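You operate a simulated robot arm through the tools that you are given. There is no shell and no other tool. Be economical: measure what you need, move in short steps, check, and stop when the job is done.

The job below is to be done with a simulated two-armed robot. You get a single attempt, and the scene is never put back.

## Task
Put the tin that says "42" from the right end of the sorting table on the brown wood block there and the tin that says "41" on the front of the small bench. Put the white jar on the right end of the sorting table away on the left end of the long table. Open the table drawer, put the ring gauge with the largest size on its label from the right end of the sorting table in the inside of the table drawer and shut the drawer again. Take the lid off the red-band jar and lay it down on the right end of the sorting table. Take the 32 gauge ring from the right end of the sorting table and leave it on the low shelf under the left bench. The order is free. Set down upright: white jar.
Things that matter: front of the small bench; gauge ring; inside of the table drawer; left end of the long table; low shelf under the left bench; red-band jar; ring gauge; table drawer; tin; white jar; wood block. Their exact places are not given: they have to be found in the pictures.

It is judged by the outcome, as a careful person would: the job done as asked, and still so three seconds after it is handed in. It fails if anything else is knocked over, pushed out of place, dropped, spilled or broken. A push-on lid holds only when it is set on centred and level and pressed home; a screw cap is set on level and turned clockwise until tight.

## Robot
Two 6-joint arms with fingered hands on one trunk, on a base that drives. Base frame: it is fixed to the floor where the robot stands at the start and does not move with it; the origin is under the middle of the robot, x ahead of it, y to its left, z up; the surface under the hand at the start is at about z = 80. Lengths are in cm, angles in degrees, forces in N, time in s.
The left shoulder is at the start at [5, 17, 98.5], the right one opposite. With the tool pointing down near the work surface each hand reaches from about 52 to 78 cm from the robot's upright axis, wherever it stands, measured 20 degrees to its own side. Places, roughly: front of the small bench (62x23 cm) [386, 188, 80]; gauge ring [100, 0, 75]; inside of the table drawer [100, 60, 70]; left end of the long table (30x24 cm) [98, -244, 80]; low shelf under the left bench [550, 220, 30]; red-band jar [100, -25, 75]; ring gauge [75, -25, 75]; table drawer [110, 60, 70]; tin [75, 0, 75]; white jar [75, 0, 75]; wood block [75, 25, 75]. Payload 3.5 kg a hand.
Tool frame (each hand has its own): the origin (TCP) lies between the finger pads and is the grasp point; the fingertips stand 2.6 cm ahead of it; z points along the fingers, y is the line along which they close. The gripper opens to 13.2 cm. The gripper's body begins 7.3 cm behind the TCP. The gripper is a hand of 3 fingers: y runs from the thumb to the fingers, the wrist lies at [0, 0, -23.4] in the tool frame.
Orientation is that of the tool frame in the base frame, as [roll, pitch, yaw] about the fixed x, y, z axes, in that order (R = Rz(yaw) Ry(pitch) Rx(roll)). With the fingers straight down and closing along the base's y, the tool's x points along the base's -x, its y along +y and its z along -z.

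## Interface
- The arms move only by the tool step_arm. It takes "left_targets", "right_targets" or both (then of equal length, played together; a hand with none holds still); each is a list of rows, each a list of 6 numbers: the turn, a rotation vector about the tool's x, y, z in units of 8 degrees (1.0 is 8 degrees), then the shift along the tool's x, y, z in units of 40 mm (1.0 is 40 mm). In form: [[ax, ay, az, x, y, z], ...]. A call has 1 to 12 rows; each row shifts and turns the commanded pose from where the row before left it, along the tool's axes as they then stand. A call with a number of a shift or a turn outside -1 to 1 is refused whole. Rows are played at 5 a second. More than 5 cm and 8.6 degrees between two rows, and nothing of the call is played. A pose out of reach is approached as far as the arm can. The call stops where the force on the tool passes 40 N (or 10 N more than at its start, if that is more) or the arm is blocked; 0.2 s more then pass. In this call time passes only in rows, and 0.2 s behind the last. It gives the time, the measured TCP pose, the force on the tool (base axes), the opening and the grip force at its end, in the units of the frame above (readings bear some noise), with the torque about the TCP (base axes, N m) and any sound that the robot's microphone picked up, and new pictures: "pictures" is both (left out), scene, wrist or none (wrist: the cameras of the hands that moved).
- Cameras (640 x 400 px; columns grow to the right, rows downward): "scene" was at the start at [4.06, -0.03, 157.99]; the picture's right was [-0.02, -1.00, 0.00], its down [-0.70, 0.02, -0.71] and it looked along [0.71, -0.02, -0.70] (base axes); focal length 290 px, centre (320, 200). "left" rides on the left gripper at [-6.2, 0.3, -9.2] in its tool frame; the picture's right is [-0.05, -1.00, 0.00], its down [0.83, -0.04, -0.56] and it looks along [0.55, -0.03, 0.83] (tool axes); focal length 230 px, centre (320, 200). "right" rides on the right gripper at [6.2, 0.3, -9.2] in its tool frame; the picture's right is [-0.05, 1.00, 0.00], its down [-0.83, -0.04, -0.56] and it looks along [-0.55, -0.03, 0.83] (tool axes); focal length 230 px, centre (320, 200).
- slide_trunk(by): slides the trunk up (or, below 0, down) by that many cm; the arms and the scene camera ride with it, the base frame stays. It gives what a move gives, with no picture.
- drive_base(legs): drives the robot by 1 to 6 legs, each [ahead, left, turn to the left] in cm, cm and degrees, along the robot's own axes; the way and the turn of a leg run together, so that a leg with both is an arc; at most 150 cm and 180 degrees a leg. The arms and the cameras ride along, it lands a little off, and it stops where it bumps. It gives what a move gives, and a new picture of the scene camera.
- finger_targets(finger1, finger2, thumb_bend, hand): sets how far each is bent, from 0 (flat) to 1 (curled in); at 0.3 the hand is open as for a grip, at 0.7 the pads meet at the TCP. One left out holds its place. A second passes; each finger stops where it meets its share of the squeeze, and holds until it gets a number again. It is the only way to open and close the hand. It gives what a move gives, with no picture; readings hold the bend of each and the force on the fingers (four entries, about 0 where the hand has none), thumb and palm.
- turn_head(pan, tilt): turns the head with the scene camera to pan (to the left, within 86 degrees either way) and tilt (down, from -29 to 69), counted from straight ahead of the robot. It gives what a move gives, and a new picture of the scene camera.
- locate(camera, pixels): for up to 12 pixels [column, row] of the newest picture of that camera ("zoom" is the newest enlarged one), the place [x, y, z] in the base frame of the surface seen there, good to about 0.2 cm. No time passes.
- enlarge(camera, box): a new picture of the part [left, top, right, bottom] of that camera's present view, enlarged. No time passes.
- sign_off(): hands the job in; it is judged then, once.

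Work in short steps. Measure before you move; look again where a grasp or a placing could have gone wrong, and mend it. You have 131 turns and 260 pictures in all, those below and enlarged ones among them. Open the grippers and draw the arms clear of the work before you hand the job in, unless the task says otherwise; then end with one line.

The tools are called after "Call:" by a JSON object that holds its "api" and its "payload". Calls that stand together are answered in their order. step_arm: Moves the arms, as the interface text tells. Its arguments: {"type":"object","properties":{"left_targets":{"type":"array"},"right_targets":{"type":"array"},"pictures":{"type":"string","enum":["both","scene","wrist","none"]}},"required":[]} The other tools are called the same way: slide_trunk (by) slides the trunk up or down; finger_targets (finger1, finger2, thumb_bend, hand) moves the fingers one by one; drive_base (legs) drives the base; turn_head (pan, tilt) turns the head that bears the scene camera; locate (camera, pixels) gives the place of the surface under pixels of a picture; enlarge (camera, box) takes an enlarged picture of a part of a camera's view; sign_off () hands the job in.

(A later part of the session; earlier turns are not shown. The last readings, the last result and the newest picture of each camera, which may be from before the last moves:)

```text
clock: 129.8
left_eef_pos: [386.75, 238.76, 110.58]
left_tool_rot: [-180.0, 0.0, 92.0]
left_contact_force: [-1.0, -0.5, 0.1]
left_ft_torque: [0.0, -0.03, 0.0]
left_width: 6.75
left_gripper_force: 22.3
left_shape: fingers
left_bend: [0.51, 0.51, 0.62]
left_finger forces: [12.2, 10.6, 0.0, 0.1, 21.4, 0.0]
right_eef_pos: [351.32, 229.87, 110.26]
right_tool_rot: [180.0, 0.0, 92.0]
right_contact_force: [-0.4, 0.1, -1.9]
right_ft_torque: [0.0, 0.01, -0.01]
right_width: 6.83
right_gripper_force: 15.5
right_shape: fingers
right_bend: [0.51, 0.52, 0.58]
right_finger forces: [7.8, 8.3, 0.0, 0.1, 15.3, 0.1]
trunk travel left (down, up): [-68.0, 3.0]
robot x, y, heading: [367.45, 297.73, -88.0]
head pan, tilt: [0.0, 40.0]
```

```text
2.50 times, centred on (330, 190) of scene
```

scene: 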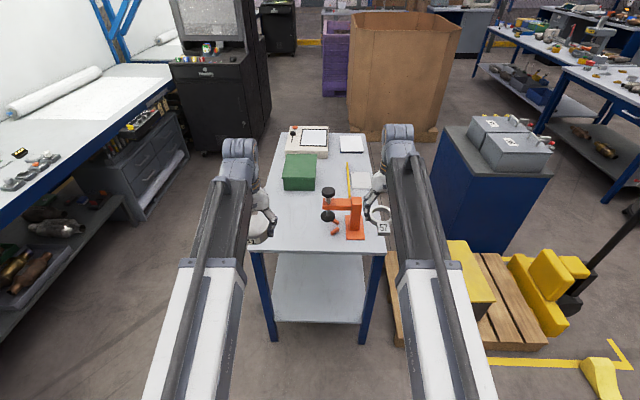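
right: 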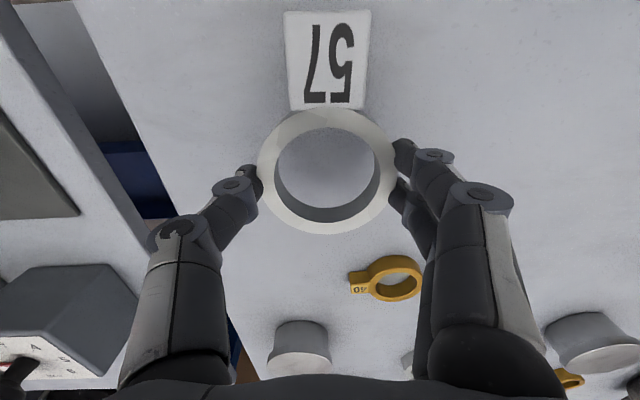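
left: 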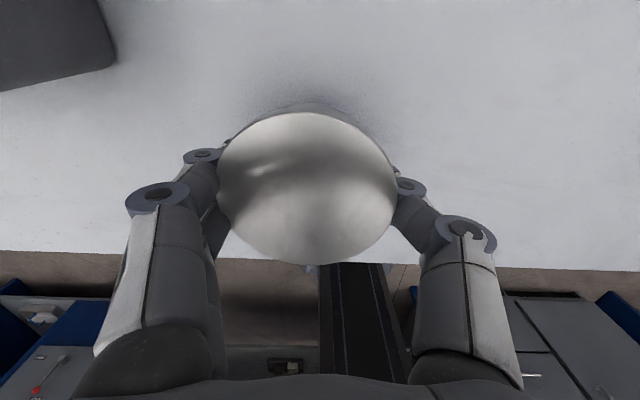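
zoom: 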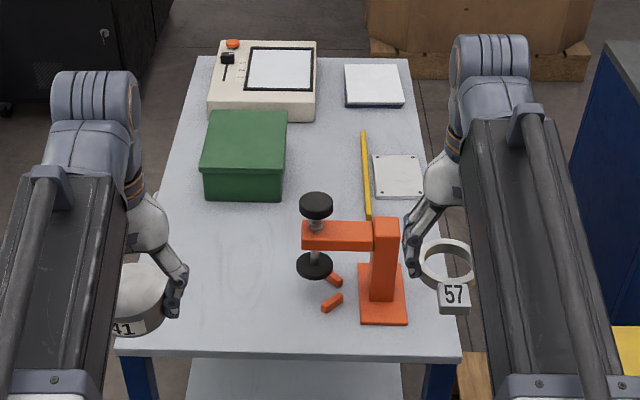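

Front strip is x 374–398, y 157–219; free spot at (386,203). I drive ahead 36 with a small heading correction.

Call:
{"api": "drive_base", "payload": {"legs": [[36, 0, -2]]}}

Call:
{"api": "enlarge", "payload": {"camera": "left", "box": [0, 0, 640, 400]}}

```text
clock: 132.2
left_eef_pos: [385.57, 202.26, 110.55]
left_tool_rot: [-180.0, -0.1, 90.2]
left_contact_force: [-0.7, -0.3, -0.7]
left_ft_torque: [-0.01, 0.01, 0.01]
left_width: 6.75
left_gripper_force: 22.5
left_shape: fingers
left_bend: [0.51, 0.51, 0.62]
left_finger forces: [12.2, 10.6, 0.1, 0.0, 21.4, 0.1]
right_eef_pos: [349.87, 194.36, 110.0]
right_tool_rot: [-180.0, -0.1, 90.2]
right_contact_force: [-0.6, 0.5, -0.8]
right_ft_torque: [0.0, -0.03, 0.0]
right_width: 6.82
right_gripper_force: 15.3
right_shape: fingers
right_bend: [0.51, 0.52, 0.58]
right_finger forces: [7.8, 8.3, 0.0, 0.0, 15.1, 0.0]
trunk travel left (down, up): [-68.0, 3.0]
robot x, y, heading: [368.44, 261.65, -89.7]
head pan, tilt: [0.0, 40.0]
```

scene: 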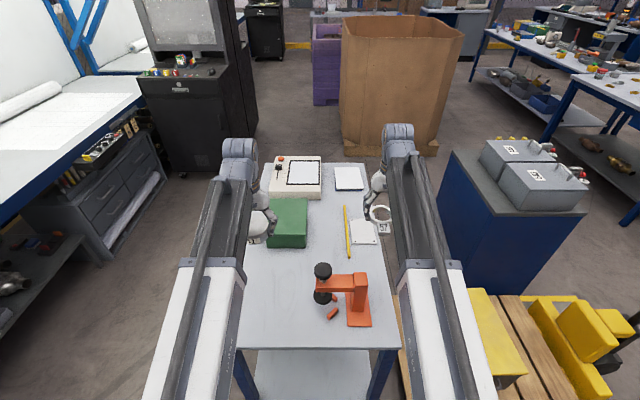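

```text
1.00 times, centred on (320, 200) of left (not enlarged: the box is as wide or as high as the picture)
```

zoom: 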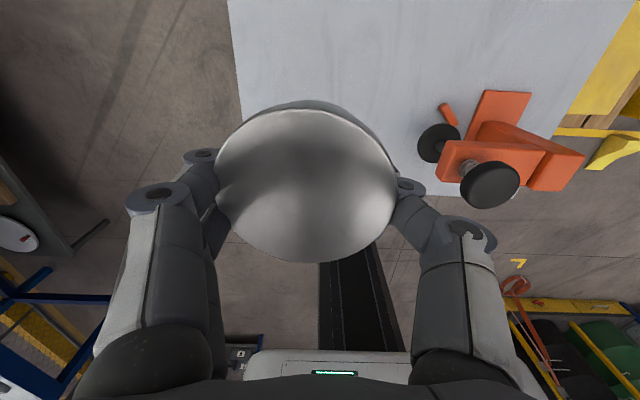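

Clear under the tin. Lowering 26.4 cm first.

Call:
{"api": "step_arm", "payload": {"left_targets": [[0, 0, 0, 0, 0, 1], [0, 0, 0, 0, 0, 1], [0, 0, 0, 0, 0, 1], [0, 0, 0, 0, 0, 1], [0, 0, 0, 0, 0, 1], [0, 0, 0, 0, 0, 1], [0, 0, 0, 0, 0, 0.4], [0, 0, 0, 0, 0, 0.2]], "pictures": "wrist"}}

Call:
{"api": "step_arm", "payload": {"left_targets": [[0, 0, 0, 0, 0, 0.06], [0, 0, 0, 0, 0, 0.06], [0, 0, 0, 0, 0, 0.05]], "pictures": "none"}}

```text
clock: 133.9
left_eef_pos: [385.64, 202.3, 84.16]
left_tool_rot: [-180.0, 0.0, 90.2]
left_contact_force: [0.7, -0.5, -1.1]
left_ft_torque: [-0.02, -0.02, -0.03]
left_width: 6.76
left_gripper_force: 21.9
left_shape: fingers
left_bend: [0.51, 0.51, 0.62]
left_finger forces: [12.3, 10.5, 0.1, 0.0, 21.4, 0.0]
right_eef_pos: [349.9, 194.49, 110.24]
right_tool_rot: [-180.0, 0.0, 90.2]
right_contact_force: [-0.3, 0.4, -1.3]
right_ft_torque: [-0.02, -0.01, -0.01]
right_width: 6.82
right_gripper_force: 15.8
right_shape: fingers
right_bend: [0.51, 0.52, 0.58]
right_finger forces: [7.8, 8.3, 0.1, 0.0, 15.1, 0.0]
trunk travel left (down, up): [-68.0, 3.0]
robot x, y, heading: [368.04, 261.6, -89.9]
head pan, tilt: [0.0, 40.0]
```

left: 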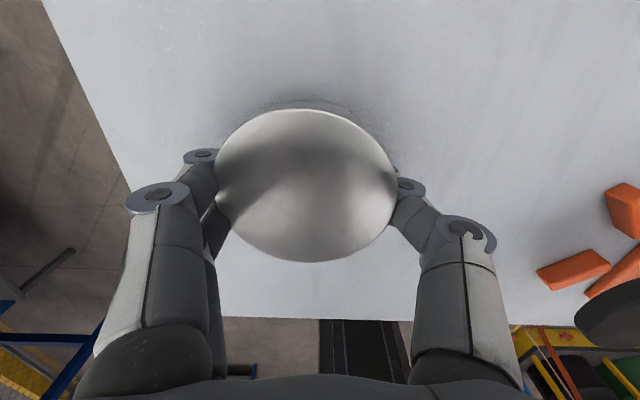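

```text
clock: 134.8
left_eef_pos: [385.57, 202.24, 83.32]
left_tool_rot: [179.9, 0.0, 90.2]
left_contact_force: [0.0, -0.5, -0.4]
left_ft_torque: [-0.02, -0.02, -0.02]
left_width: 6.72
left_gripper_force: 22.1
left_shape: fingers
left_bend: [0.51, 0.51, 0.62]
left_finger forces: [12.3, 10.5, 0.0, 0.0, 21.3, 0.1]
right_eef_pos: [349.85, 194.35, 110.14]
right_tool_rot: [-180.0, 0.0, 90.3]
right_contact_force: [0.2, 0.0, -0.6]
right_ft_torque: [-0.01, 0.04, 0.01]
right_width: 6.82
right_gripper_force: 16.2
right_shape: fingers
right_bend: [0.51, 0.52, 0.58]
right_finger forces: [7.7, 8.2, 0.0, 0.0, 15.2, 0.1]
trunk travel left (down, up): [-68.0, 3.0]
robot x, y, heading: [368.54, 261.79, -90.0]
head pan, tilt: [0.0, 40.0]
```

Just about contact height; a few tiny steps more until the force rises.

Call:
{"api": "step_arm", "payload": {"left_targets": [[0, 0, 0, 0, 0, 0.04], [0, 0, 0, 0, 0, 0.04]], "pictures": "none"}}

```text
clock: 135.3
left_eef_pos: [385.55, 202.38, 83.23]
left_tool_rot: [-180.0, 0.0, 90.3]
left_contact_force: [-0.1, 1.6, 6.6]
left_ft_torque: [0.01, -0.29, 0.06]
left_width: 6.73
left_gripper_force: 21.9
left_shape: fingers
left_bend: [0.51, 0.51, 0.62]
left_finger forces: [12.2, 10.9, 0.0, 0.0, 21.7, 0.1]
right_eef_pos: [349.88, 194.52, 110.3]
right_tool_rot: [180.0, 0.0, 90.3]
right_contact_force: [0.1, -0.2, -0.8]
right_ft_torque: [-0.04, 0.02, 0.02]
right_width: 6.83
right_gripper_force: 15.4
right_shape: fingers
right_bend: [0.51, 0.52, 0.58]
right_finger forces: [7.7, 8.3, 0.0, 0.0, 15.2, 0.0]
trunk travel left (down, up): [-68.0, 3.0]
robot x, y, heading: [368.32, 261.58, -89.9]
head pan, tilt: [0.0, 40.0]
```

Contact. I open the left hand and raise it.

Call:
{"api": "finger_targets", "payload": {"hand": "left", "finger1": 0.3, "finger2": 0.3, "thumb_bend": 0.3}}

Call:
{"api": "step_arm", "payload": {"left_targets": [[0, 0, 0, 0, 0, -0.6], [0, 0, 0, 0, 0, -1], [0, 0, 0, 0, 0, -1], [0, 0, 0, 0, 0, -1], [0, 0, 0, 0, 0, -1], [0, 0, 0, 0, 0, -1], [0, 0, 0, 0, 0, -1]], "pictures": "both"}}

```text
clock: 136.3
left_eef_pos: [385.68, 202.27, 83.24]
left_tool_rot: [-180.0, 0.0, 90.2]
left_contact_force: [-0.5, 0.9, -0.6]
left_ft_torque: [0.03, -0.01, 0.02]
left_width: 13.4
left_gripper_force: 0.1
left_shape: fingers
left_bend: [0.3, 0.3, 0.3]
left_finger forces: [0.0, 0.0, 0.1, 0.0, 0.1, 0.0]
right_eef_pos: [349.92, 194.46, 110.26]
right_tool_rot: [-180.0, 0.1, 90.2]
right_contact_force: [0.0, 1.2, -1.3]
right_ft_torque: [-0.04, 0.01, -0.03]
right_width: 6.81
right_gripper_force: 15.7
right_shape: fingers
right_bend: [0.51, 0.52, 0.58]
right_finger forces: [7.8, 8.3, 0.0, 0.0, 15.1, 0.0]
trunk travel left (down, up): [-68.0, 3.0]
robot x, y, heading: [368.25, 261.35, -89.9]
head pan, tilt: [0.0, 40.0]
heard: snap
```

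```text
clock: 137.9
left_eef_pos: [385.75, 202.39, 109.46]
left_tool_rot: [-180.0, 0.0, 90.2]
left_contact_force: [0.9, -1.0, 0.8]
left_ft_torque: [0.01, -0.02, -0.02]
left_width: 13.39
left_gripper_force: 0.1
left_shape: fingers
left_bend: [0.3, 0.3, 0.3]
left_finger forces: [0.1, 0.0, 0.0, 0.0, 0.0, 0.0]
right_eef_pos: [349.86, 194.38, 110.16]
right_tool_rot: [-179.9, -0.1, 90.2]
right_contact_force: [0.4, 0.2, -1.1]
right_ft_torque: [-0.05, 0.0, 0.03]
right_width: 6.81
right_gripper_force: 16.1
right_shape: fingers
right_bend: [0.51, 0.52, 0.58]
right_finger forces: [7.8, 8.3, 0.0, 0.0, 15.2, 0.0]
trunk travel left (down, up): [-68.0, 3.0]
robot x, y, heading: [368.11, 261.5, -89.8]
head pan, tilt: [0.0, 40.0]
```

scene: 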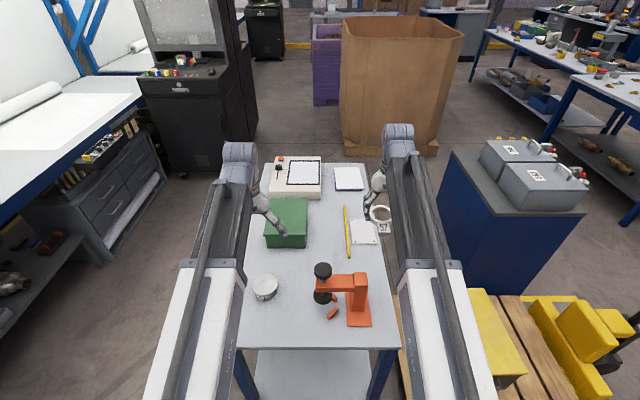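
left: 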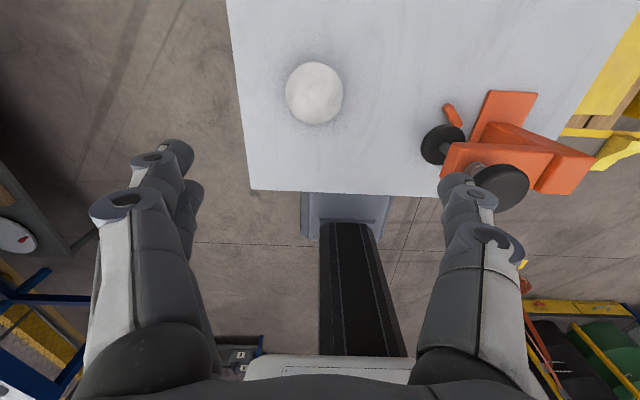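

Tin 41 stands on the bench front. I measure the obstacles (black cabinet, drawer unit, cart, cardboard box) for the route to the sorting table's back.

Call:
{"api": "locate", "payload": {"camera": "scene", "pixels": [[185, 172], [250, 150], [105, 265], [150, 100], [450, 190], [440, 250], [515, 290], [345, 150], [430, 152], [20, 330], [590, 375], [325, 105]]}}

Call:
{"api": "turn_head", "payload": {"pan": -60, "tilt": 25}}

```text
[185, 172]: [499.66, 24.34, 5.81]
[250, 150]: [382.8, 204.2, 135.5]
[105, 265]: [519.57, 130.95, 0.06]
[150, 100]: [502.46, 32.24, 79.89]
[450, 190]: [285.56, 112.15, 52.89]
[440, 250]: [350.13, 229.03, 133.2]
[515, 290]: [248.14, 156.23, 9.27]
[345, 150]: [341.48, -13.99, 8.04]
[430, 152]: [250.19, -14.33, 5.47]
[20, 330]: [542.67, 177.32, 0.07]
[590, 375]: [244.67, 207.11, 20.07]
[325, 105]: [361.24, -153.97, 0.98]
```

```text
clock: 139.2
left_eef_pos: [385.66, 202.42, 109.42]
left_tool_rot: [180.0, 0.0, 90.2]
left_contact_force: [-0.7, 0.1, 0.1]
left_ft_torque: [0.02, 0.02, -0.02]
left_width: 13.4
left_gripper_force: 0.0
left_shape: fingers
left_bend: [0.3, 0.3, 0.3]
left_finger forces: [0.1, 0.0, 0.0, 0.1, 0.1, 0.0]
right_eef_pos: [349.96, 194.32, 110.28]
right_tool_rot: [-180.0, 0.0, 90.2]
right_contact_force: [0.3, -0.7, -1.4]
right_ft_torque: [-0.03, 0.02, 0.04]
right_width: 6.86
right_gripper_force: 16.2
right_shape: fingers
right_bend: [0.51, 0.52, 0.58]
right_finger forces: [7.8, 8.3, 0.0, 0.0, 15.2, 0.0]
trunk travel left (down, up): [-68.0, 3.0]
robot x, y, heading: [368.32, 261.88, -89.8]
head pan, tilt: [-60.0, 25.0]
```

scene: 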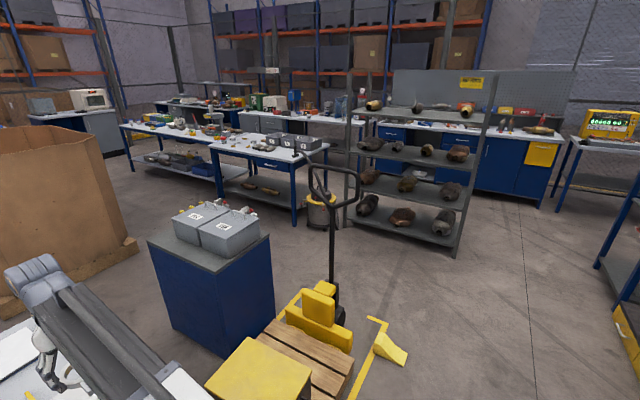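

The drawer on the table's back side is visible at (268,163), a vac bucket at (318,210). I measure these and the pallet jack.

Call:
{"api": "locate", "payload": {"camera": "scene", "pixels": [[268, 163], [252, 160], [285, 165], [318, 225], [335, 300], [395, 345], [375, 325], [350, 325], [333, 215], [355, 190], [290, 222], [225, 205]]}}

Call:
{"api": "enlarge", "payload": {"camera": "scene", "box": [190, 120, 380, 240]}}

```text
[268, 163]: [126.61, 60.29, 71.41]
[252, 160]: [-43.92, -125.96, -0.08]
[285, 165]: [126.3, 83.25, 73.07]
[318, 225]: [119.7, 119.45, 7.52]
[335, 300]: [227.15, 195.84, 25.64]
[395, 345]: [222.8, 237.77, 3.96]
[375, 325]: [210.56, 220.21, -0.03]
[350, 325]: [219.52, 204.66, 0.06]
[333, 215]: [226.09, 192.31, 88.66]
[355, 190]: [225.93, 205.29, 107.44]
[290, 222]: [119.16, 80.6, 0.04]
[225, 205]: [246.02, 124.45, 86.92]
```

```text
3.33 times, centred on (285, 180) of scene
```

zoom: 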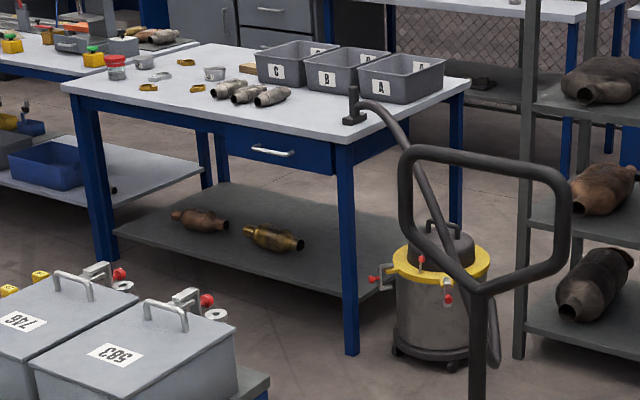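

Route: back to y≈306, strafe to x≈180, then drive down −y between the jack (x≥210) and the vac. First I pull the right hand in.

Call:
{"api": "step_arm", "payload": {"right_targets": [[0, 0, 0, 1, 0, 0], [0, 0, 0, 0.9, 0, 0]], "pictures": "none"}}

Call:
{"api": "drive_base", "payload": {"legs": [[-44, 0, 0], [0, -100, 0], [0, -88, 0]]}}

Call:
{"api": "turn_head", "payload": {"pan": 0, "tilt": 30}}

```text
clock: 139.8
left_eef_pos: [385.64, 202.39, 109.57]
left_tool_rot: [-179.9, 0.0, 90.2]
left_contact_force: [-0.1, 0.2, -0.1]
left_ft_torque: [-0.02, 0.0, 0.0]
left_width: 13.42
left_gripper_force: 0.0
left_shape: fingers
left_bend: [0.3, 0.3, 0.3]
left_finger forces: [0.1, 0.0, 0.0, 0.0, 0.0, 0.0]
right_eef_pos: [349.95, 202.22, 110.32]
right_tool_rot: [-179.9, 0.0, 90.2]
right_contact_force: [-0.1, 0.1, -0.8]
right_ft_torque: [-0.02, 0.0, -0.02]
right_width: 6.83
right_gripper_force: 15.4
right_shape: fingers
right_bend: [0.51, 0.52, 0.58]
right_finger forces: [7.8, 8.2, 0.1, 0.0, 15.1, 0.0]
trunk travel left (down, up): [-68.0, 3.0]
robot x, y, heading: [368.35, 261.49, -89.9]
head pan, tilt: [-60.0, 25.0]
```

```text
clock: 151.4
left_eef_pos: [201.01, 246.67, 109.49]
left_tool_rot: [180.0, 0.1, 90.7]
left_contact_force: [-0.5, 0.0, -0.7]
left_ft_torque: [-0.01, -0.02, 0.0]
left_width: 13.4
left_gripper_force: 0.0
left_shape: fingers
left_bend: [0.3, 0.3, 0.3]
left_finger forces: [0.1, 0.1, 0.1, 0.1, 0.0, 0.1]
right_eef_pos: [165.24, 246.01, 110.22]
right_tool_rot: [179.9, 0.0, 90.7]
right_contact_force: [0.4, 0.5, -1.1]
right_ft_torque: [-0.02, 0.01, 0.01]
right_width: 6.84
right_gripper_force: 15.9
right_shape: fingers
right_bend: [0.51, 0.52, 0.58]
right_finger forces: [7.7, 8.3, 0.1, 0.0, 15.2, 0.0]
trunk travel left (down, up): [-68.0, 3.0]
robot x, y, heading: [183.1, 305.72, -89.5]
head pan, tilt: [-60.0, 25.0]
```

scene: 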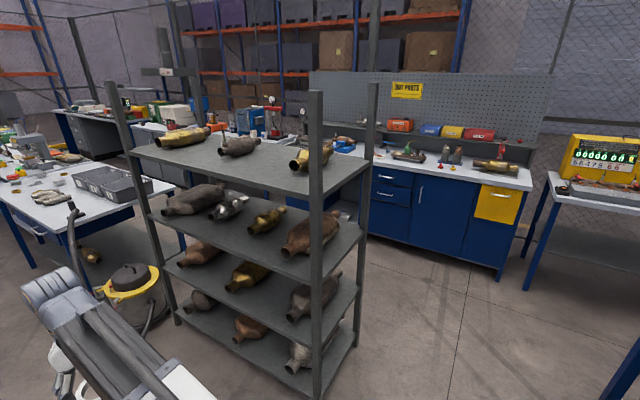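

```text
clock: 152.7
left_eef_pos: [201.17, 246.42, 109.52]
left_tool_rot: [180.0, 0.0, 90.7]
left_contact_force: [0.5, 0.5, -0.1]
left_ft_torque: [0.02, -0.01, 0.01]
left_width: 13.39
left_gripper_force: 0.0
left_shape: fingers
left_bend: [0.3, 0.3, 0.3]
left_finger forces: [0.0, 0.0, 0.1, 0.0, 0.0, 0.1]
right_eef_pos: [165.18, 245.99, 110.37]
right_tool_rot: [-180.0, 0.0, 90.7]
right_contact_force: [-0.3, 0.5, -1.2]
right_ft_torque: [-0.03, 0.04, 0.02]
right_width: 6.83
right_gripper_force: 16.0
right_shape: fingers
right_bend: [0.51, 0.52, 0.58]
right_finger forces: [7.8, 8.3, 0.0, 0.1, 15.4, 0.0]
trunk travel left (down, up): [-68.0, 3.0]
robot x, y, heading: [182.97, 305.74, -89.4]
head pan, tilt: [0.0, 30.0]
```

scene: 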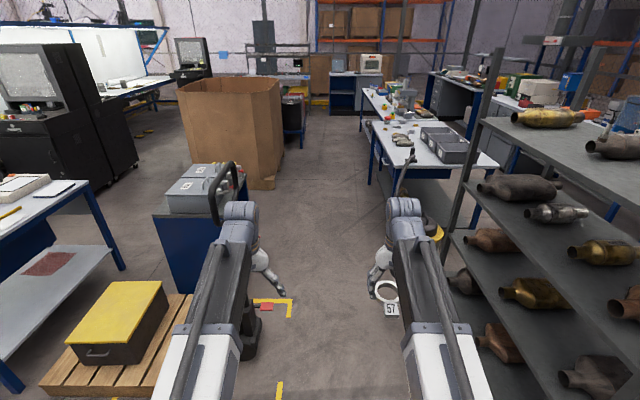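

I shift 7 to the right, drive down to y≈67 and turn to face the table's back.

Call:
{"api": "drive_base", "payload": {"legs": [[0, -7, 0], [120, 0, 0], [118, 0, 0], [0, 0, -90]]}}

Call:
{"api": "turn_head", "payload": {"pan": 0, "tilt": 55}}

```text
clock: 168.8
left_eef_pos: [122.45, 50.39, 109.46]
left_tool_rot: [-180.0, -0.1, 1.6]
left_contact_force: [-0.5, -0.4, 0.1]
left_ft_torque: [-0.01, -0.03, 0.01]
left_width: 13.41
left_gripper_force: 0.1
left_shape: fingers
left_bend: [0.3, 0.3, 0.3]
left_finger forces: [0.0, 0.0, 0.0, 0.0, 0.1, 0.1]
right_eef_pos: [121.47, 86.22, 110.28]
right_tool_rot: [-180.0, -0.1, 1.5]
right_contact_force: [0.1, 0.0, -1.3]
right_ft_torque: [0.0, 0.06, -0.02]
right_width: 6.81
right_gripper_force: 15.8
right_shape: fingers
right_bend: [0.51, 0.52, 0.58]
right_finger forces: [7.7, 8.4, 0.0, 0.0, 15.2, 0.1]
trunk travel left (down, up): [-68.0, 3.0]
robot x, y, heading: [181.63, 69.38, -178.8]
head pan, tilt: [0.0, 30.0]
```

scene: 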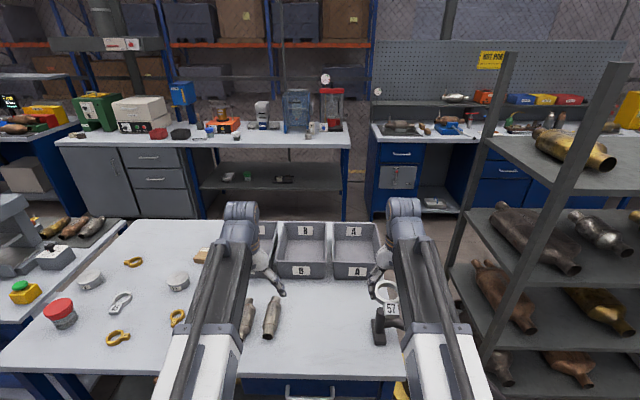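

```text
clock: 169.7
left_eef_pos: [122.65, 50.32, 109.48]
left_tool_rot: [180.0, 0.0, 1.5]
left_contact_force: [0.9, -0.1, 0.2]
left_ft_torque: [0.01, -0.03, 0.03]
left_width: 13.41
left_gripper_force: 0.0
left_shape: fingers
left_bend: [0.3, 0.3, 0.3]
left_finger forces: [0.0, 0.0, 0.0, 0.0, 0.1, 0.0]
right_eef_pos: [121.52, 86.1, 110.27]
right_tool_rot: [180.0, 0.0, 1.5]
right_contact_force: [0.0, -0.1, -2.4]
right_ft_torque: [-0.02, 0.03, -0.01]
right_width: 6.8
right_gripper_force: 16.0
right_shape: fingers
right_bend: [0.51, 0.52, 0.58]
right_finger forces: [7.7, 8.4, 0.0, 0.0, 15.3, 0.1]
trunk travel left (down, up): [-68.0, 3.0]
robot x, y, heading: [181.23, 69.36, -178.8]
head pan, tilt: [0.0, 55.0]
```

scene: 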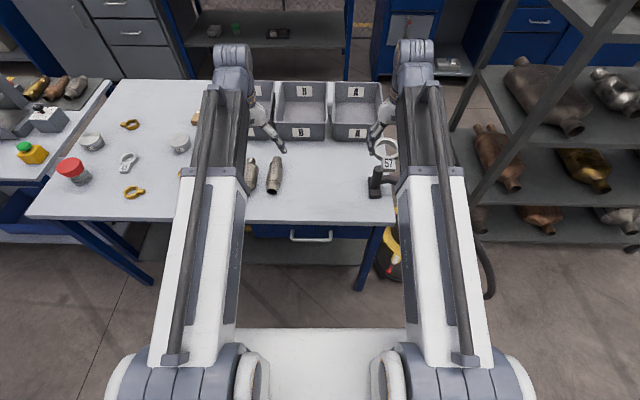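

The drawer handle is at (311,237). I zoom on it and on the two remaining tins to find "42".

Call:
{"api": "enlarge", "payload": {"camera": "scene", "box": [40, 100, 220, 220]}}

Call:
{"api": "locate", "payload": {"camera": "scene", "pixels": [[311, 238], [292, 238], [330, 238], [311, 230], [311, 225], [255, 225], [375, 232], [311, 219], [252, 175], [274, 175]]}}

Call:
{"api": "enlarge", "payload": {"camera": "scene", "box": [240, 200, 400, 270]}}

```text
3.33 times, centred on (130, 160) of scene
```

zoom: 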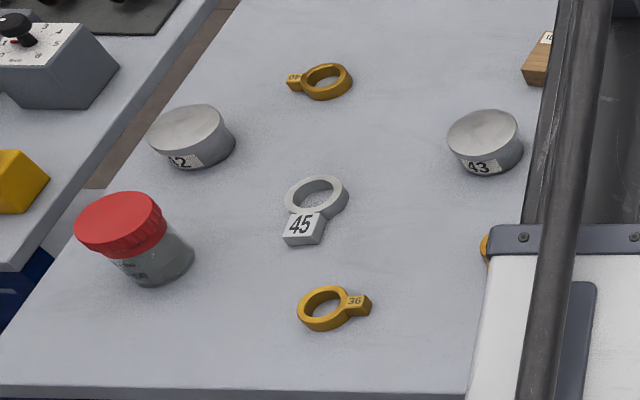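

```text
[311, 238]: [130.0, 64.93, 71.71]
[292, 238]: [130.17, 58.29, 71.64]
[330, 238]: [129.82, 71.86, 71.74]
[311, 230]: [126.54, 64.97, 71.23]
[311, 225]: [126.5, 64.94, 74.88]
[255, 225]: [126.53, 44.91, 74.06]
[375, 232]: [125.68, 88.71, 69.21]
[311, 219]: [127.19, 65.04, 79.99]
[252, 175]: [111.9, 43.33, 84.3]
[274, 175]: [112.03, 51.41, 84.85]
```

```text
4.00 times, centred on (320, 235) of scene
```

zoom: 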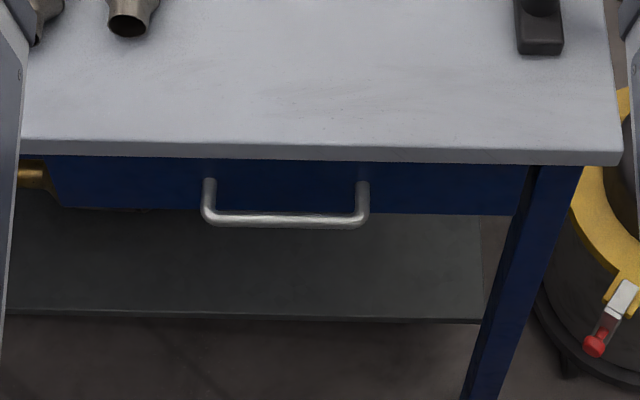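

Tin 42 is the one at (92.8,−24.6). The handle bar lies at (130,65,71.6), y 58–72. I back up to have room for a horizontal grasp with the left hand.

Call:
{"api": "drive_base", "payload": {"legs": [[-25, 3.5, -1.2]]}}

Call:
{"api": "step_arm", "payload": {"left_targets": [[-0.577, -0.577, 0.577, 0, 0, 0], [-0.577, -0.577, 0.577, 0, 0, 0], [-0.577, -0.577, 0.577, 0, 0, 0], [-0.577, -0.577, 0.577, 0, 0, 0], [-0.577, -0.577, 0.577, 0, 0, 0], [-0.577, -0.577, 0.577, 0, 0, 0], [-0.577, -0.577, 0.577, 0, 0, 0]], "pictures": "scene"}}

```text
clock: 171.6
left_eef_pos: [147.63, 48.05, 109.47]
left_tool_rot: [-180.0, 0.0, 0.8]
left_contact_force: [0.5, 0.0, 0.2]
left_ft_torque: [-0.01, 0.05, 0.03]
left_width: 13.41
left_gripper_force: 0.0
left_shape: fingers
left_bend: [0.3, 0.3, 0.3]
left_finger forces: [0.0, 0.0, 0.1, 0.1, 0.1, 0.1]
right_eef_pos: [147.13, 84.09, 110.32]
right_tool_rot: [180.0, 0.0, 0.7]
right_contact_force: [0.3, 0.9, -1.3]
right_ft_torque: [0.02, 0.06, -0.01]
right_width: 6.81
right_gripper_force: 16.0
right_shape: fingers
right_bend: [0.51, 0.52, 0.58]
right_finger forces: [7.7, 8.4, 0.1, 0.1, 15.2, 0.1]
trunk travel left (down, up): [-68.0, 3.0]
robot x, y, heading: [206.64, 66.19, -179.4]
head pan, tilt: [0.0, 55.0]
```

scene: 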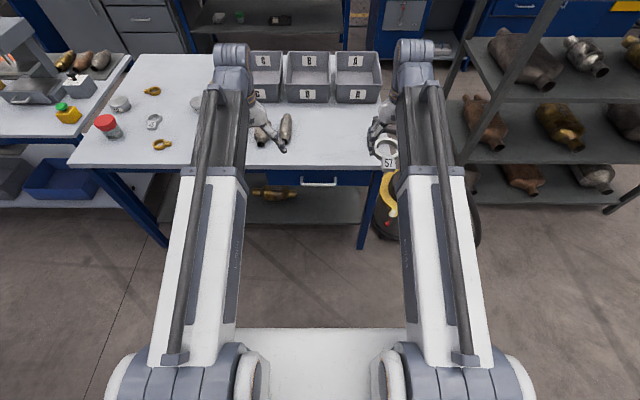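

```text
clock: 173.2
left_eef_pos: [146.13, 48.48, 109.73]
left_tool_rot: [138.4, 19.3, -40.8]
left_contact_force: [-0.1, -0.7, 0.0]
left_ft_torque: [-0.02, -0.01, 0.02]
left_width: 13.4
left_gripper_force: 0.0
left_shape: fingers
left_bend: [0.3, 0.3, 0.3]
left_finger forces: [0.1, 0.0, 0.1, 0.0, 0.0, 0.0]
left hand out of reach, approached as far as the arm can: row 7
right_eef_pos: [147.01, 83.99, 110.42]
right_tool_rot: [180.0, 0.0, 0.7]
right_contact_force: [-0.6, 0.5, -1.7]
right_ft_torque: [0.01, 0.0, 0.0]
right_width: 6.78
right_gripper_force: 15.6
right_shape: fingers
right_bend: [0.51, 0.52, 0.58]
right_finger forces: [7.7, 8.4, 0.0, 0.1, 15.2, 0.1]
trunk travel left (down, up): [-68.0, 3.0]
robot x, y, heading: [206.83, 66.19, -179.3]
head pan, tilt: [0.0, 55.0]
```

scene: 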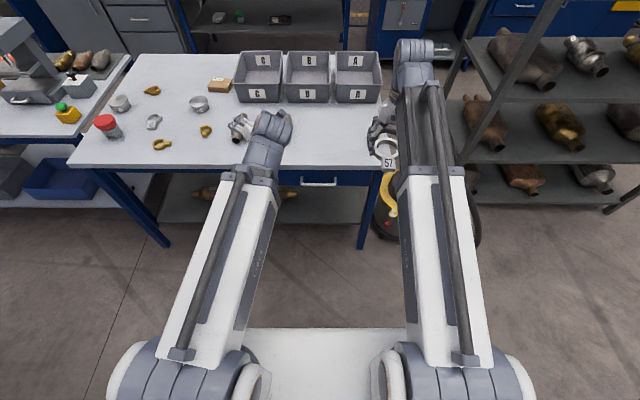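

The arm was too folded at the last row; I first extend forward and down along base (−12,+8,−20), then continue turning.

Call:
{"api": "step_arm", "payload": {"left_targets": [[0, 0, 0, -0.247, -0.511, 0.673], [0, 0, 0, -0.247, -0.511, 0.673], [0, 0, 0, -0.247, -0.511, 0.673], [0, 0, 0, -0.247, -0.511, 0.673], [0, 0, 0, -0.247, -0.511, 0.673], [0, 0, 0, -0.247, -0.511, 0.673], [0, 0, 0, -0.247, -0.511, 0.673]], "pictures": "none"}}

Call:
{"api": "step_arm", "payload": {"left_targets": [[-0.577, -0.577, 0.577, 0, 0, 0], [-0.577, -0.577, 0.577, 0, 0, 0], [-0.577, -0.577, 0.577, 0, 0, 0], [-0.577, -0.577, 0.577, 0, 0, 0]], "pictures": "scene"}}

```text
clock: 174.8
left_eef_pos: [134.15, 56.78, 89.85]
left_tool_rot: [138.4, 19.3, -40.9]
left_contact_force: [0.3, -0.8, -1.2]
left_ft_torque: [0.0, 0.0, 0.01]
left_width: 13.41
left_gripper_force: 0.0
left_shape: fingers
left_bend: [0.3, 0.3, 0.3]
left_finger forces: [0.0, 0.0, 0.0, 0.0, 0.0, 0.0]
right_eef_pos: [146.98, 83.98, 110.19]
right_tool_rot: [180.0, 0.0, 0.7]
right_contact_force: [0.2, -0.2, -1.1]
right_ft_torque: [0.02, 0.0, 0.02]
right_width: 6.81
right_gripper_force: 15.2
right_shape: fingers
right_bend: [0.51, 0.52, 0.58]
right_finger forces: [7.7, 8.4, 0.1, 0.1, 15.2, 0.0]
trunk travel left (down, up): [-68.0, 3.0]
robot x, y, heading: [206.57, 66.57, -179.3]
head pan, tilt: [0.0, 55.0]
```

```text
clock: 175.8
left_eef_pos: [134.12, 56.47, 89.8]
left_tool_rot: [111.7, 14.8, -67.7]
left_contact_force: [-0.2, 0.1, -0.4]
left_ft_torque: [-0.01, -0.01, -0.01]
left_width: 13.44
left_gripper_force: 0.1
left_shape: fingers
left_bend: [0.3, 0.3, 0.3]
left_finger forces: [0.0, 0.1, 0.1, 0.0, 0.0, 0.0]
right_eef_pos: [146.97, 83.97, 110.26]
right_tool_rot: [180.0, 0.1, 0.5]
right_contact_force: [0.3, -1.0, -0.9]
right_ft_torque: [0.02, 0.07, 0.0]
right_width: 6.77
right_gripper_force: 16.0
right_shape: fingers
right_bend: [0.51, 0.52, 0.58]
right_finger forces: [7.8, 8.4, 0.0, 0.0, 15.2, 0.0]
trunk travel left (down, up): [-68.0, 3.0]
robot x, y, heading: [206.8, 66.11, -179.5]
head pan, tilt: [0.0, 55.0]
```

scene: 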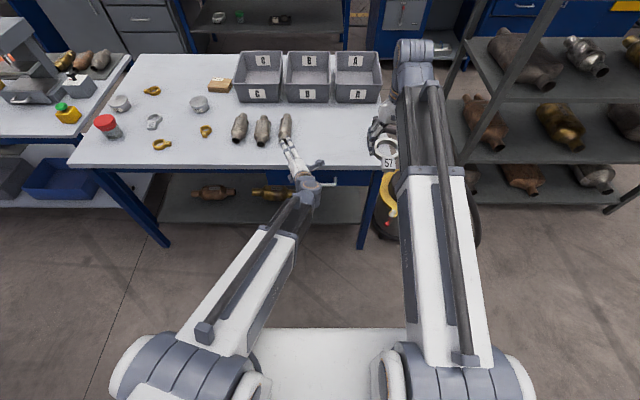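

I draw the hand out from the table by (+9,+6), then finish the turn to horizontal.

Call:
{"api": "step_arm", "payload": {"left_targets": [[0, 0, 0, -0.172, -0.369, -0.804], [0, 0, 0, -0.172, -0.369, -0.804], [0, 0, 0, -0.172, -0.369, -0.804], [-0.577, -0.577, 0.577, 0, 0, 0], [-0.577, -0.577, 0.577, 0, 0, 0], [-0.577, -0.577, 0.577, 0, 0, 0], [-0.577, -0.577, 0.577, 0, 0, 0]], "pictures": "wrist"}}

```text
clock: 177.3
left_eef_pos: [143.26, 62.55, 89.66]
left_tool_rot: [89.9, 0.0, -89.4]
left_contact_force: [-0.7, -0.2, -0.5]
left_ft_torque: [0.0, 0.0, 0.0]
left_width: 13.43
left_gripper_force: 0.1
left_shape: fingers
left_bend: [0.3, 0.3, 0.3]
left_finger forces: [0.0, 0.0, 0.0, 0.0, 0.0, 0.0]
right_eef_pos: [147.0, 84.01, 110.36]
right_tool_rot: [-179.9, 0.0, 0.6]
right_contact_force: [-0.3, -0.9, -1.3]
right_ft_torque: [0.01, 0.03, -0.03]
right_width: 6.81
right_gripper_force: 15.4
right_shape: fingers
right_bend: [0.51, 0.52, 0.58]
right_finger forces: [7.8, 8.4, 0.0, 0.1, 15.2, 0.0]
trunk travel left (down, up): [-68.0, 3.0]
robot x, y, heading: [206.88, 66.56, -179.3]
head pan, tilt: [0.0, 55.0]
```

left: 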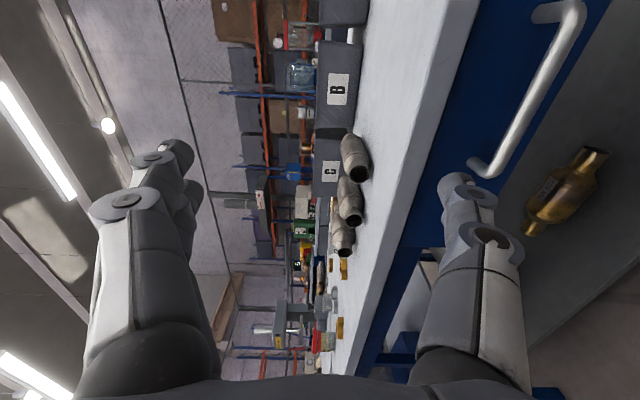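

Horizontal pose reached. I locate the bar in the left view, then lower to its height.

Call:
{"api": "locate", "payload": {"camera": "left", "pixels": [[535, 97], [550, 72], [515, 135], [530, 90], [541, 104]]}}

Call:
{"api": "step_arm", "payload": {"left_targets": [[0, 0, 0, -0.15, -0.9, 0], [0, 0, 0, -0.15, -0.9, 0], [0, 0, 0, -0.15, -0.9, 0], [0, 0, 0, -0.15, -0.9, 0], [0, 0, 0, 0, -0.9, 0]], "pictures": "wrist"}}

```text
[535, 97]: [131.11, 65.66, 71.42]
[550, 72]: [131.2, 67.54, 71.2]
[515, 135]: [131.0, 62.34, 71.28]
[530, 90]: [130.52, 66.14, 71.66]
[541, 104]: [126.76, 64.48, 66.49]
```

```text
clock: 178.6
left_eef_pos: [142.96, 64.76, 71.68]
left_tool_rot: [90.0, 0.0, -89.4]
left_contact_force: [-0.5, 0.7, 0.1]
left_ft_torque: [0.02, 0.02, 0.01]
left_width: 13.39
left_gripper_force: 0.0
left_shape: fingers
left_bend: [0.3, 0.3, 0.3]
left_finger forces: [0.1, 0.0, 0.0, 0.0, 0.1, 0.1]
right_eef_pos: [146.93, 83.95, 110.31]
right_tool_rot: [-180.0, 0.0, 0.7]
right_contact_force: [-0.2, -0.1, -1.2]
right_ft_torque: [0.0, 0.0, 0.0]
right_width: 6.8
right_gripper_force: 15.9
right_shape: fingers
right_bend: [0.51, 0.52, 0.58]
right_finger forces: [7.6, 8.4, 0.0, 0.0, 15.2, 0.1]
trunk travel left (down, up): [-68.0, 3.0]
robot x, y, heading: [206.47, 66.32, -179.5]
head pan, tilt: [0.0, 55.0]
```

left: 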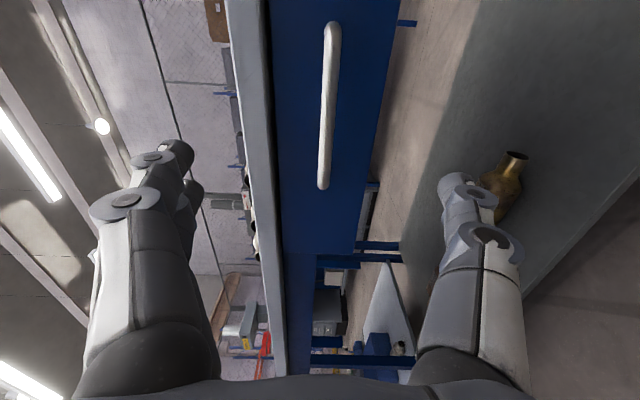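

Bar centre ≈ (130.6, 65, 71.3). I advance to x≈131.5 with fingers above and below the bar.

Call:
{"api": "step_arm", "payload": {"left_targets": [[0, 0, 0, 0, -0.09, 0.8], [0, 0, 0, 0, 0, 0.8], [0, 0, 0, 0, 0, 0.8], [0, 0, 0, 0, 0, 0.45]], "pictures": "wrist"}}

Call:
{"api": "finger_targets", "payload": {"hand": "left", "finger1": 0.72, "finger2": 0.72, "thumb_bend": 0.72}}

```text
clock: 179.6
left_eef_pos: [131.78, 64.63, 71.4]
left_tool_rot: [90.0, -0.1, -89.3]
left_contact_force: [-0.1, 0.7, -0.4]
left_ft_torque: [0.02, 0.01, 0.0]
left_width: 13.41
left_gripper_force: 0.1
left_shape: fingers
left_bend: [0.3, 0.3, 0.3]
left_finger forces: [0.1, 0.1, 0.1, 0.0, 0.0, 0.1]
right_eef_pos: [146.95, 84.05, 110.33]
right_tool_rot: [180.0, 0.0, 0.6]
right_contact_force: [-0.1, 0.1, -1.5]
right_ft_torque: [0.03, 0.04, -0.02]
right_width: 6.8
right_gripper_force: 15.3
right_shape: fingers
right_bend: [0.51, 0.52, 0.58]
right_finger forces: [7.7, 8.4, 0.0, 0.0, 15.2, 0.0]
trunk travel left (down, up): [-68.0, 3.0]
robot x, y, heading: [206.9, 65.84, -179.3]
head pan, tilt: [0.0, 55.0]
```

left: 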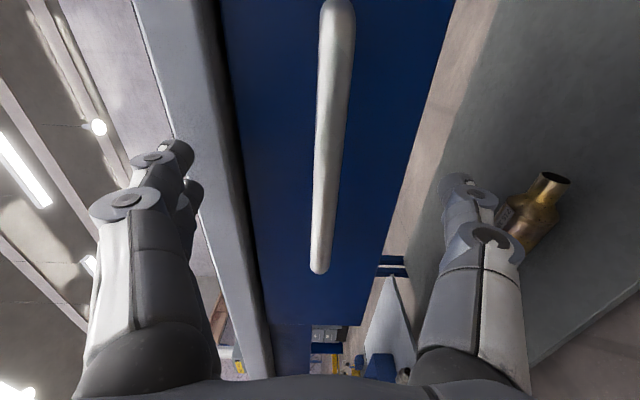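

```text
clock: 180.6
left_eef_pos: [131.71, 64.66, 71.2]
left_tool_rot: [89.9, 0.0, -89.3]
left_contact_force: [-0.2, 0.1, -3.4]
left_ft_torque: [0.02, -0.03, 0.02]
left_width: 1.13
left_gripper_force: 6.1
left_shape: fingers
left_bend: [0.71, 0.71, 0.68]
left_finger forces: [2.4, 2.5, 0.0, 0.0, 7.8, 0.0]
right_eef_pos: [146.94, 84.06, 110.33]
right_tool_rot: [-180.0, 0.0, 0.6]
right_contact_force: [1.1, -0.2, -0.6]
right_ft_torque: [-0.01, 0.04, 0.0]
right_width: 6.79
right_gripper_force: 15.7
right_shape: fingers
right_bend: [0.51, 0.52, 0.58]
right_finger forces: [7.7, 8.4, 0.1, 0.0, 15.2, 0.0]
trunk travel left (down, up): [-68.0, 3.0]
robot x, y, heading: [206.93, 66.33, -179.1]
head pan, tilt: [0.0, 55.0]
```

The bar is pinched (width 1.13 cm); I squeeze harder and pull a little with the arm to test.

Call:
{"api": "finger_targets", "payload": {"hand": "left", "finger1": 0.9, "finger2": 0.9, "thumb_bend": 0.9}}

Call:
{"api": "step_arm", "payload": {"left_targets": [[0, 0, 0, 0, 0, -0.4], [0, 0, 0, 0, 0, -0.6], [0, 0, 0, 0, 0, -0.8]], "pictures": "both"}}

```text
clock: 181.6
left_eef_pos: [131.74, 64.62, 71.38]
left_tool_rot: [90.0, 0.0, -89.4]
left_contact_force: [-0.3, 0.3, -0.1]
left_ft_torque: [0.0, 0.0, -0.01]
left_width: 0.03
left_gripper_force: 0.1
left_shape: fingers
left_bend: [0.78, 0.78, 0.83]
left_finger forces: [0.0, 0.0, 0.0, 0.0, 0.1, 0.0]
right_eef_pos: [147.06, 83.99, 110.29]
right_tool_rot: [-180.0, 0.0, 0.7]
right_contact_force: [0.4, -0.1, -1.9]
right_ft_torque: [0.02, 0.01, 0.01]
right_width: 6.82
right_gripper_force: 15.6
right_shape: fingers
right_bend: [0.51, 0.52, 0.58]
right_finger forces: [7.6, 8.4, 0.1, 0.1, 15.2, 0.1]
trunk travel left (down, up): [-68.0, 3.0]
robot x, y, heading: [207.15, 66.35, -179.4]
head pan, tilt: [0.0, 55.0]
```

```text
clock: 182.3
left_eef_pos: [139.15, 64.78, 71.45]
left_tool_rot: [90.0, -0.2, -89.4]
left_contact_force: [2.8, -0.6, -0.3]
left_ft_torque: [0.04, 0.02, 0.01]
left_width: 0.01
left_gripper_force: 0.1
left_shape: fingers
left_bend: [0.79, 0.79, 0.83]
left_finger forces: [0.1, 0.1, 0.0, 0.1, 0.1, 0.0]
right_eef_pos: [147.09, 83.93, 110.27]
right_tool_rot: [180.0, 0.0, 0.6]
right_contact_force: [0.0, 0.0, -1.1]
right_ft_torque: [0.01, 0.04, 0.0]
right_width: 6.79
right_gripper_force: 15.6
right_shape: fingers
right_bend: [0.51, 0.52, 0.58]
right_finger forces: [7.6, 8.3, 0.0, 0.0, 15.2, 0.0]
trunk travel left (down, up): [-68.0, 3.0]
robot x, y, heading: [207.0, 66.27, -179.2]
head pan, tilt: [0.0, 55.0]
```

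scene: 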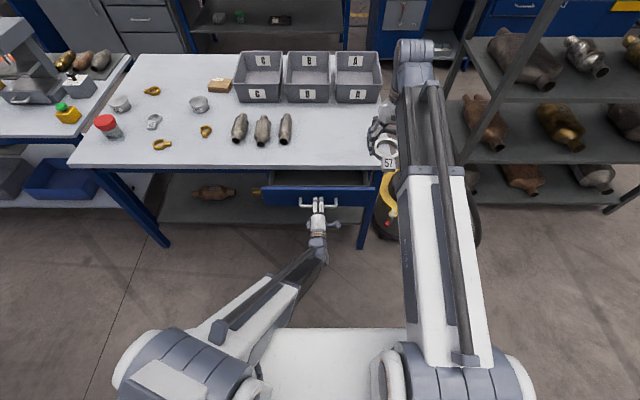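
left: 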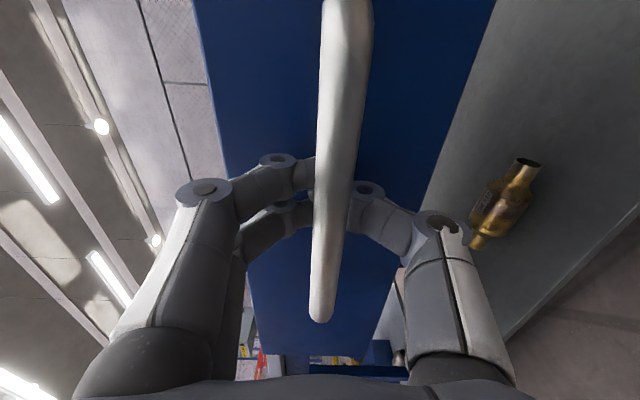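

The fingers hooked behind the bar and the drawer is opening (≈6 cm). I pull on by driving back 17 cm.

Call:
{"api": "drive_base", "payload": {"legs": [[-17, 0, 0]]}}

Call:
{"api": "locate", "payload": {"camera": "scene", "pixels": [[320, 200], [320, 185], [280, 190], [360, 190], [320, 178]]}}

```text
clock: 183.8
left_eef_pos: [156.18, 64.89, 71.48]
left_tool_rot: [89.9, 0.0, -89.2]
left_contact_force: [0.9, -0.2, -0.1]
left_ft_torque: [0.03, 0.0, -0.01]
left_width: 0.0
left_gripper_force: 0.1
left_shape: fingers
left_bend: [0.8, 0.79, 0.83]
left_finger forces: [0.0, 0.0, 0.0, 0.0, 0.0, 0.0]
right_eef_pos: [164.16, 84.25, 110.38]
right_tool_rot: [-180.0, 0.0, 0.8]
right_contact_force: [0.6, 0.0, -1.2]
right_ft_torque: [0.03, 0.04, -0.01]
right_width: 6.82
right_gripper_force: 15.6
right_shape: fingers
right_bend: [0.51, 0.52, 0.58]
right_finger forces: [7.7, 8.3, 0.0, 0.1, 15.1, 0.1]
trunk travel left (down, up): [-68.0, 3.0]
robot x, y, heading: [223.68, 66.37, -179.1]
head pan, tilt: [0.0, 55.0]
```

scene: 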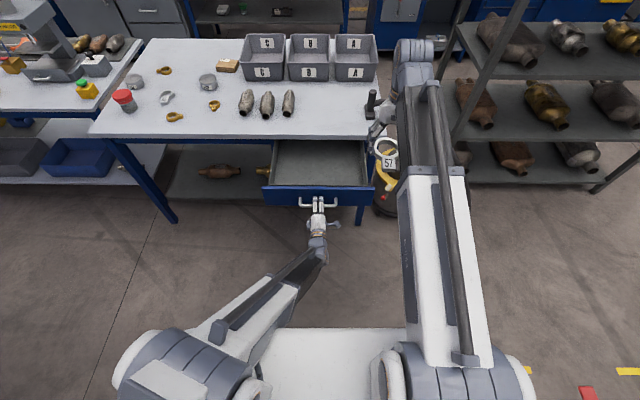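

```text
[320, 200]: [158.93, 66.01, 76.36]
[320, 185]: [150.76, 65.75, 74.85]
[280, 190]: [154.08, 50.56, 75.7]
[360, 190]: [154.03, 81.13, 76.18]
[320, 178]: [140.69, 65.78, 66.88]
```

The drawer is open ~23 cm (floor z 66.9, inner x 127–148). I release the handle, back the left hand out, raise it and move it aside.

Call:
{"api": "finger_targets", "payload": {"hand": "left", "finger1": 0.3, "finger2": 0.3, "thumb_bend": 0.3}}

Call:
{"api": "step_arm", "payload": {"left_targets": [[0, 0, 0, 0, 0, -0.6], [0, 0, 0, 0, 0, -0.6], [0, 0, 0, 0, 1, 0], [0, 0, 0, 0, 1, 0], [0, 0, 0, 0, 1, 0], [0, 0, 0, 0, 1, 0], [0, 0, 0, 0, 1, 0], [0, 0, 0, 0, 1, 0], [0, 0, 0, 1, 0, 0], [0, 0, 0, 1, 0, 0], [0, 0, 0, 1, 0, 0], [0, 0, 0, 1, 0, 0]], "pictures": "scene"}}

```text
clock: 184.8
left_eef_pos: [156.11, 64.85, 71.43]
left_tool_rot: [90.0, 0.0, -89.3]
left_contact_force: [-0.1, 0.7, -0.5]
left_ft_torque: [-0.02, -0.02, 0.01]
left_width: 13.41
left_gripper_force: 0.0
left_shape: fingers
left_bend: [0.3, 0.3, 0.3]
left_finger forces: [0.0, 0.1, 0.0, 0.0, 0.0, 0.0]
right_eef_pos: [164.12, 84.19, 110.38]
right_tool_rot: [-180.0, 0.0, 0.6]
right_contact_force: [-0.5, -1.3, -1.8]
right_ft_torque: [-0.02, 0.03, -0.01]
right_width: 6.8
right_gripper_force: 15.6
right_shape: fingers
right_bend: [0.51, 0.52, 0.58]
right_finger forces: [7.7, 8.4, 0.1, 0.0, 15.2, 0.0]
trunk travel left (down, up): [-68.0, 3.0]
robot x, y, heading: [224.12, 66.3, -179.1]
head pan, tilt: [0.0, 55.0]
```

```text
clock: 187.4
left_eef_pos: [161.07, 53.55, 95.61]
left_tool_rot: [90.0, 0.1, -88.5]
left_contact_force: [-0.2, -0.1, 0.8]
left_ft_torque: [0.02, -0.06, 0.01]
left_width: 13.39
left_gripper_force: 0.0
left_shape: fingers
left_bend: [0.3, 0.3, 0.3]
left_finger forces: [0.1, 0.0, 0.0, 0.0, 0.0, 0.0]
left hand out of reach, approached as far as the arm can: row 11, 12
right_eef_pos: [164.24, 84.12, 110.28]
right_tool_rot: [-179.9, 0.0, 0.6]
right_contact_force: [-0.7, -0.3, -1.0]
right_ft_torque: [0.02, 0.04, 0.04]
right_width: 6.81
right_gripper_force: 15.5
right_shape: fingers
right_bend: [0.51, 0.52, 0.58]
right_finger forces: [7.7, 8.4, 0.0, 0.1, 15.3, 0.0]
trunk travel left (down, up): [-68.0, 3.0]
robot x, y, heading: [223.89, 66.26, -179.1]
head pan, tilt: [0.0, 55.0]
```

scene: 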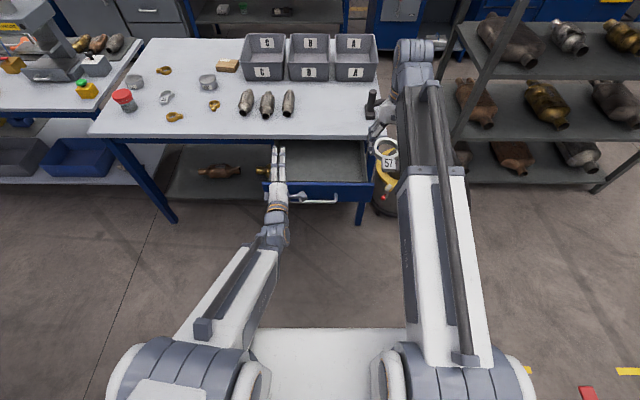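

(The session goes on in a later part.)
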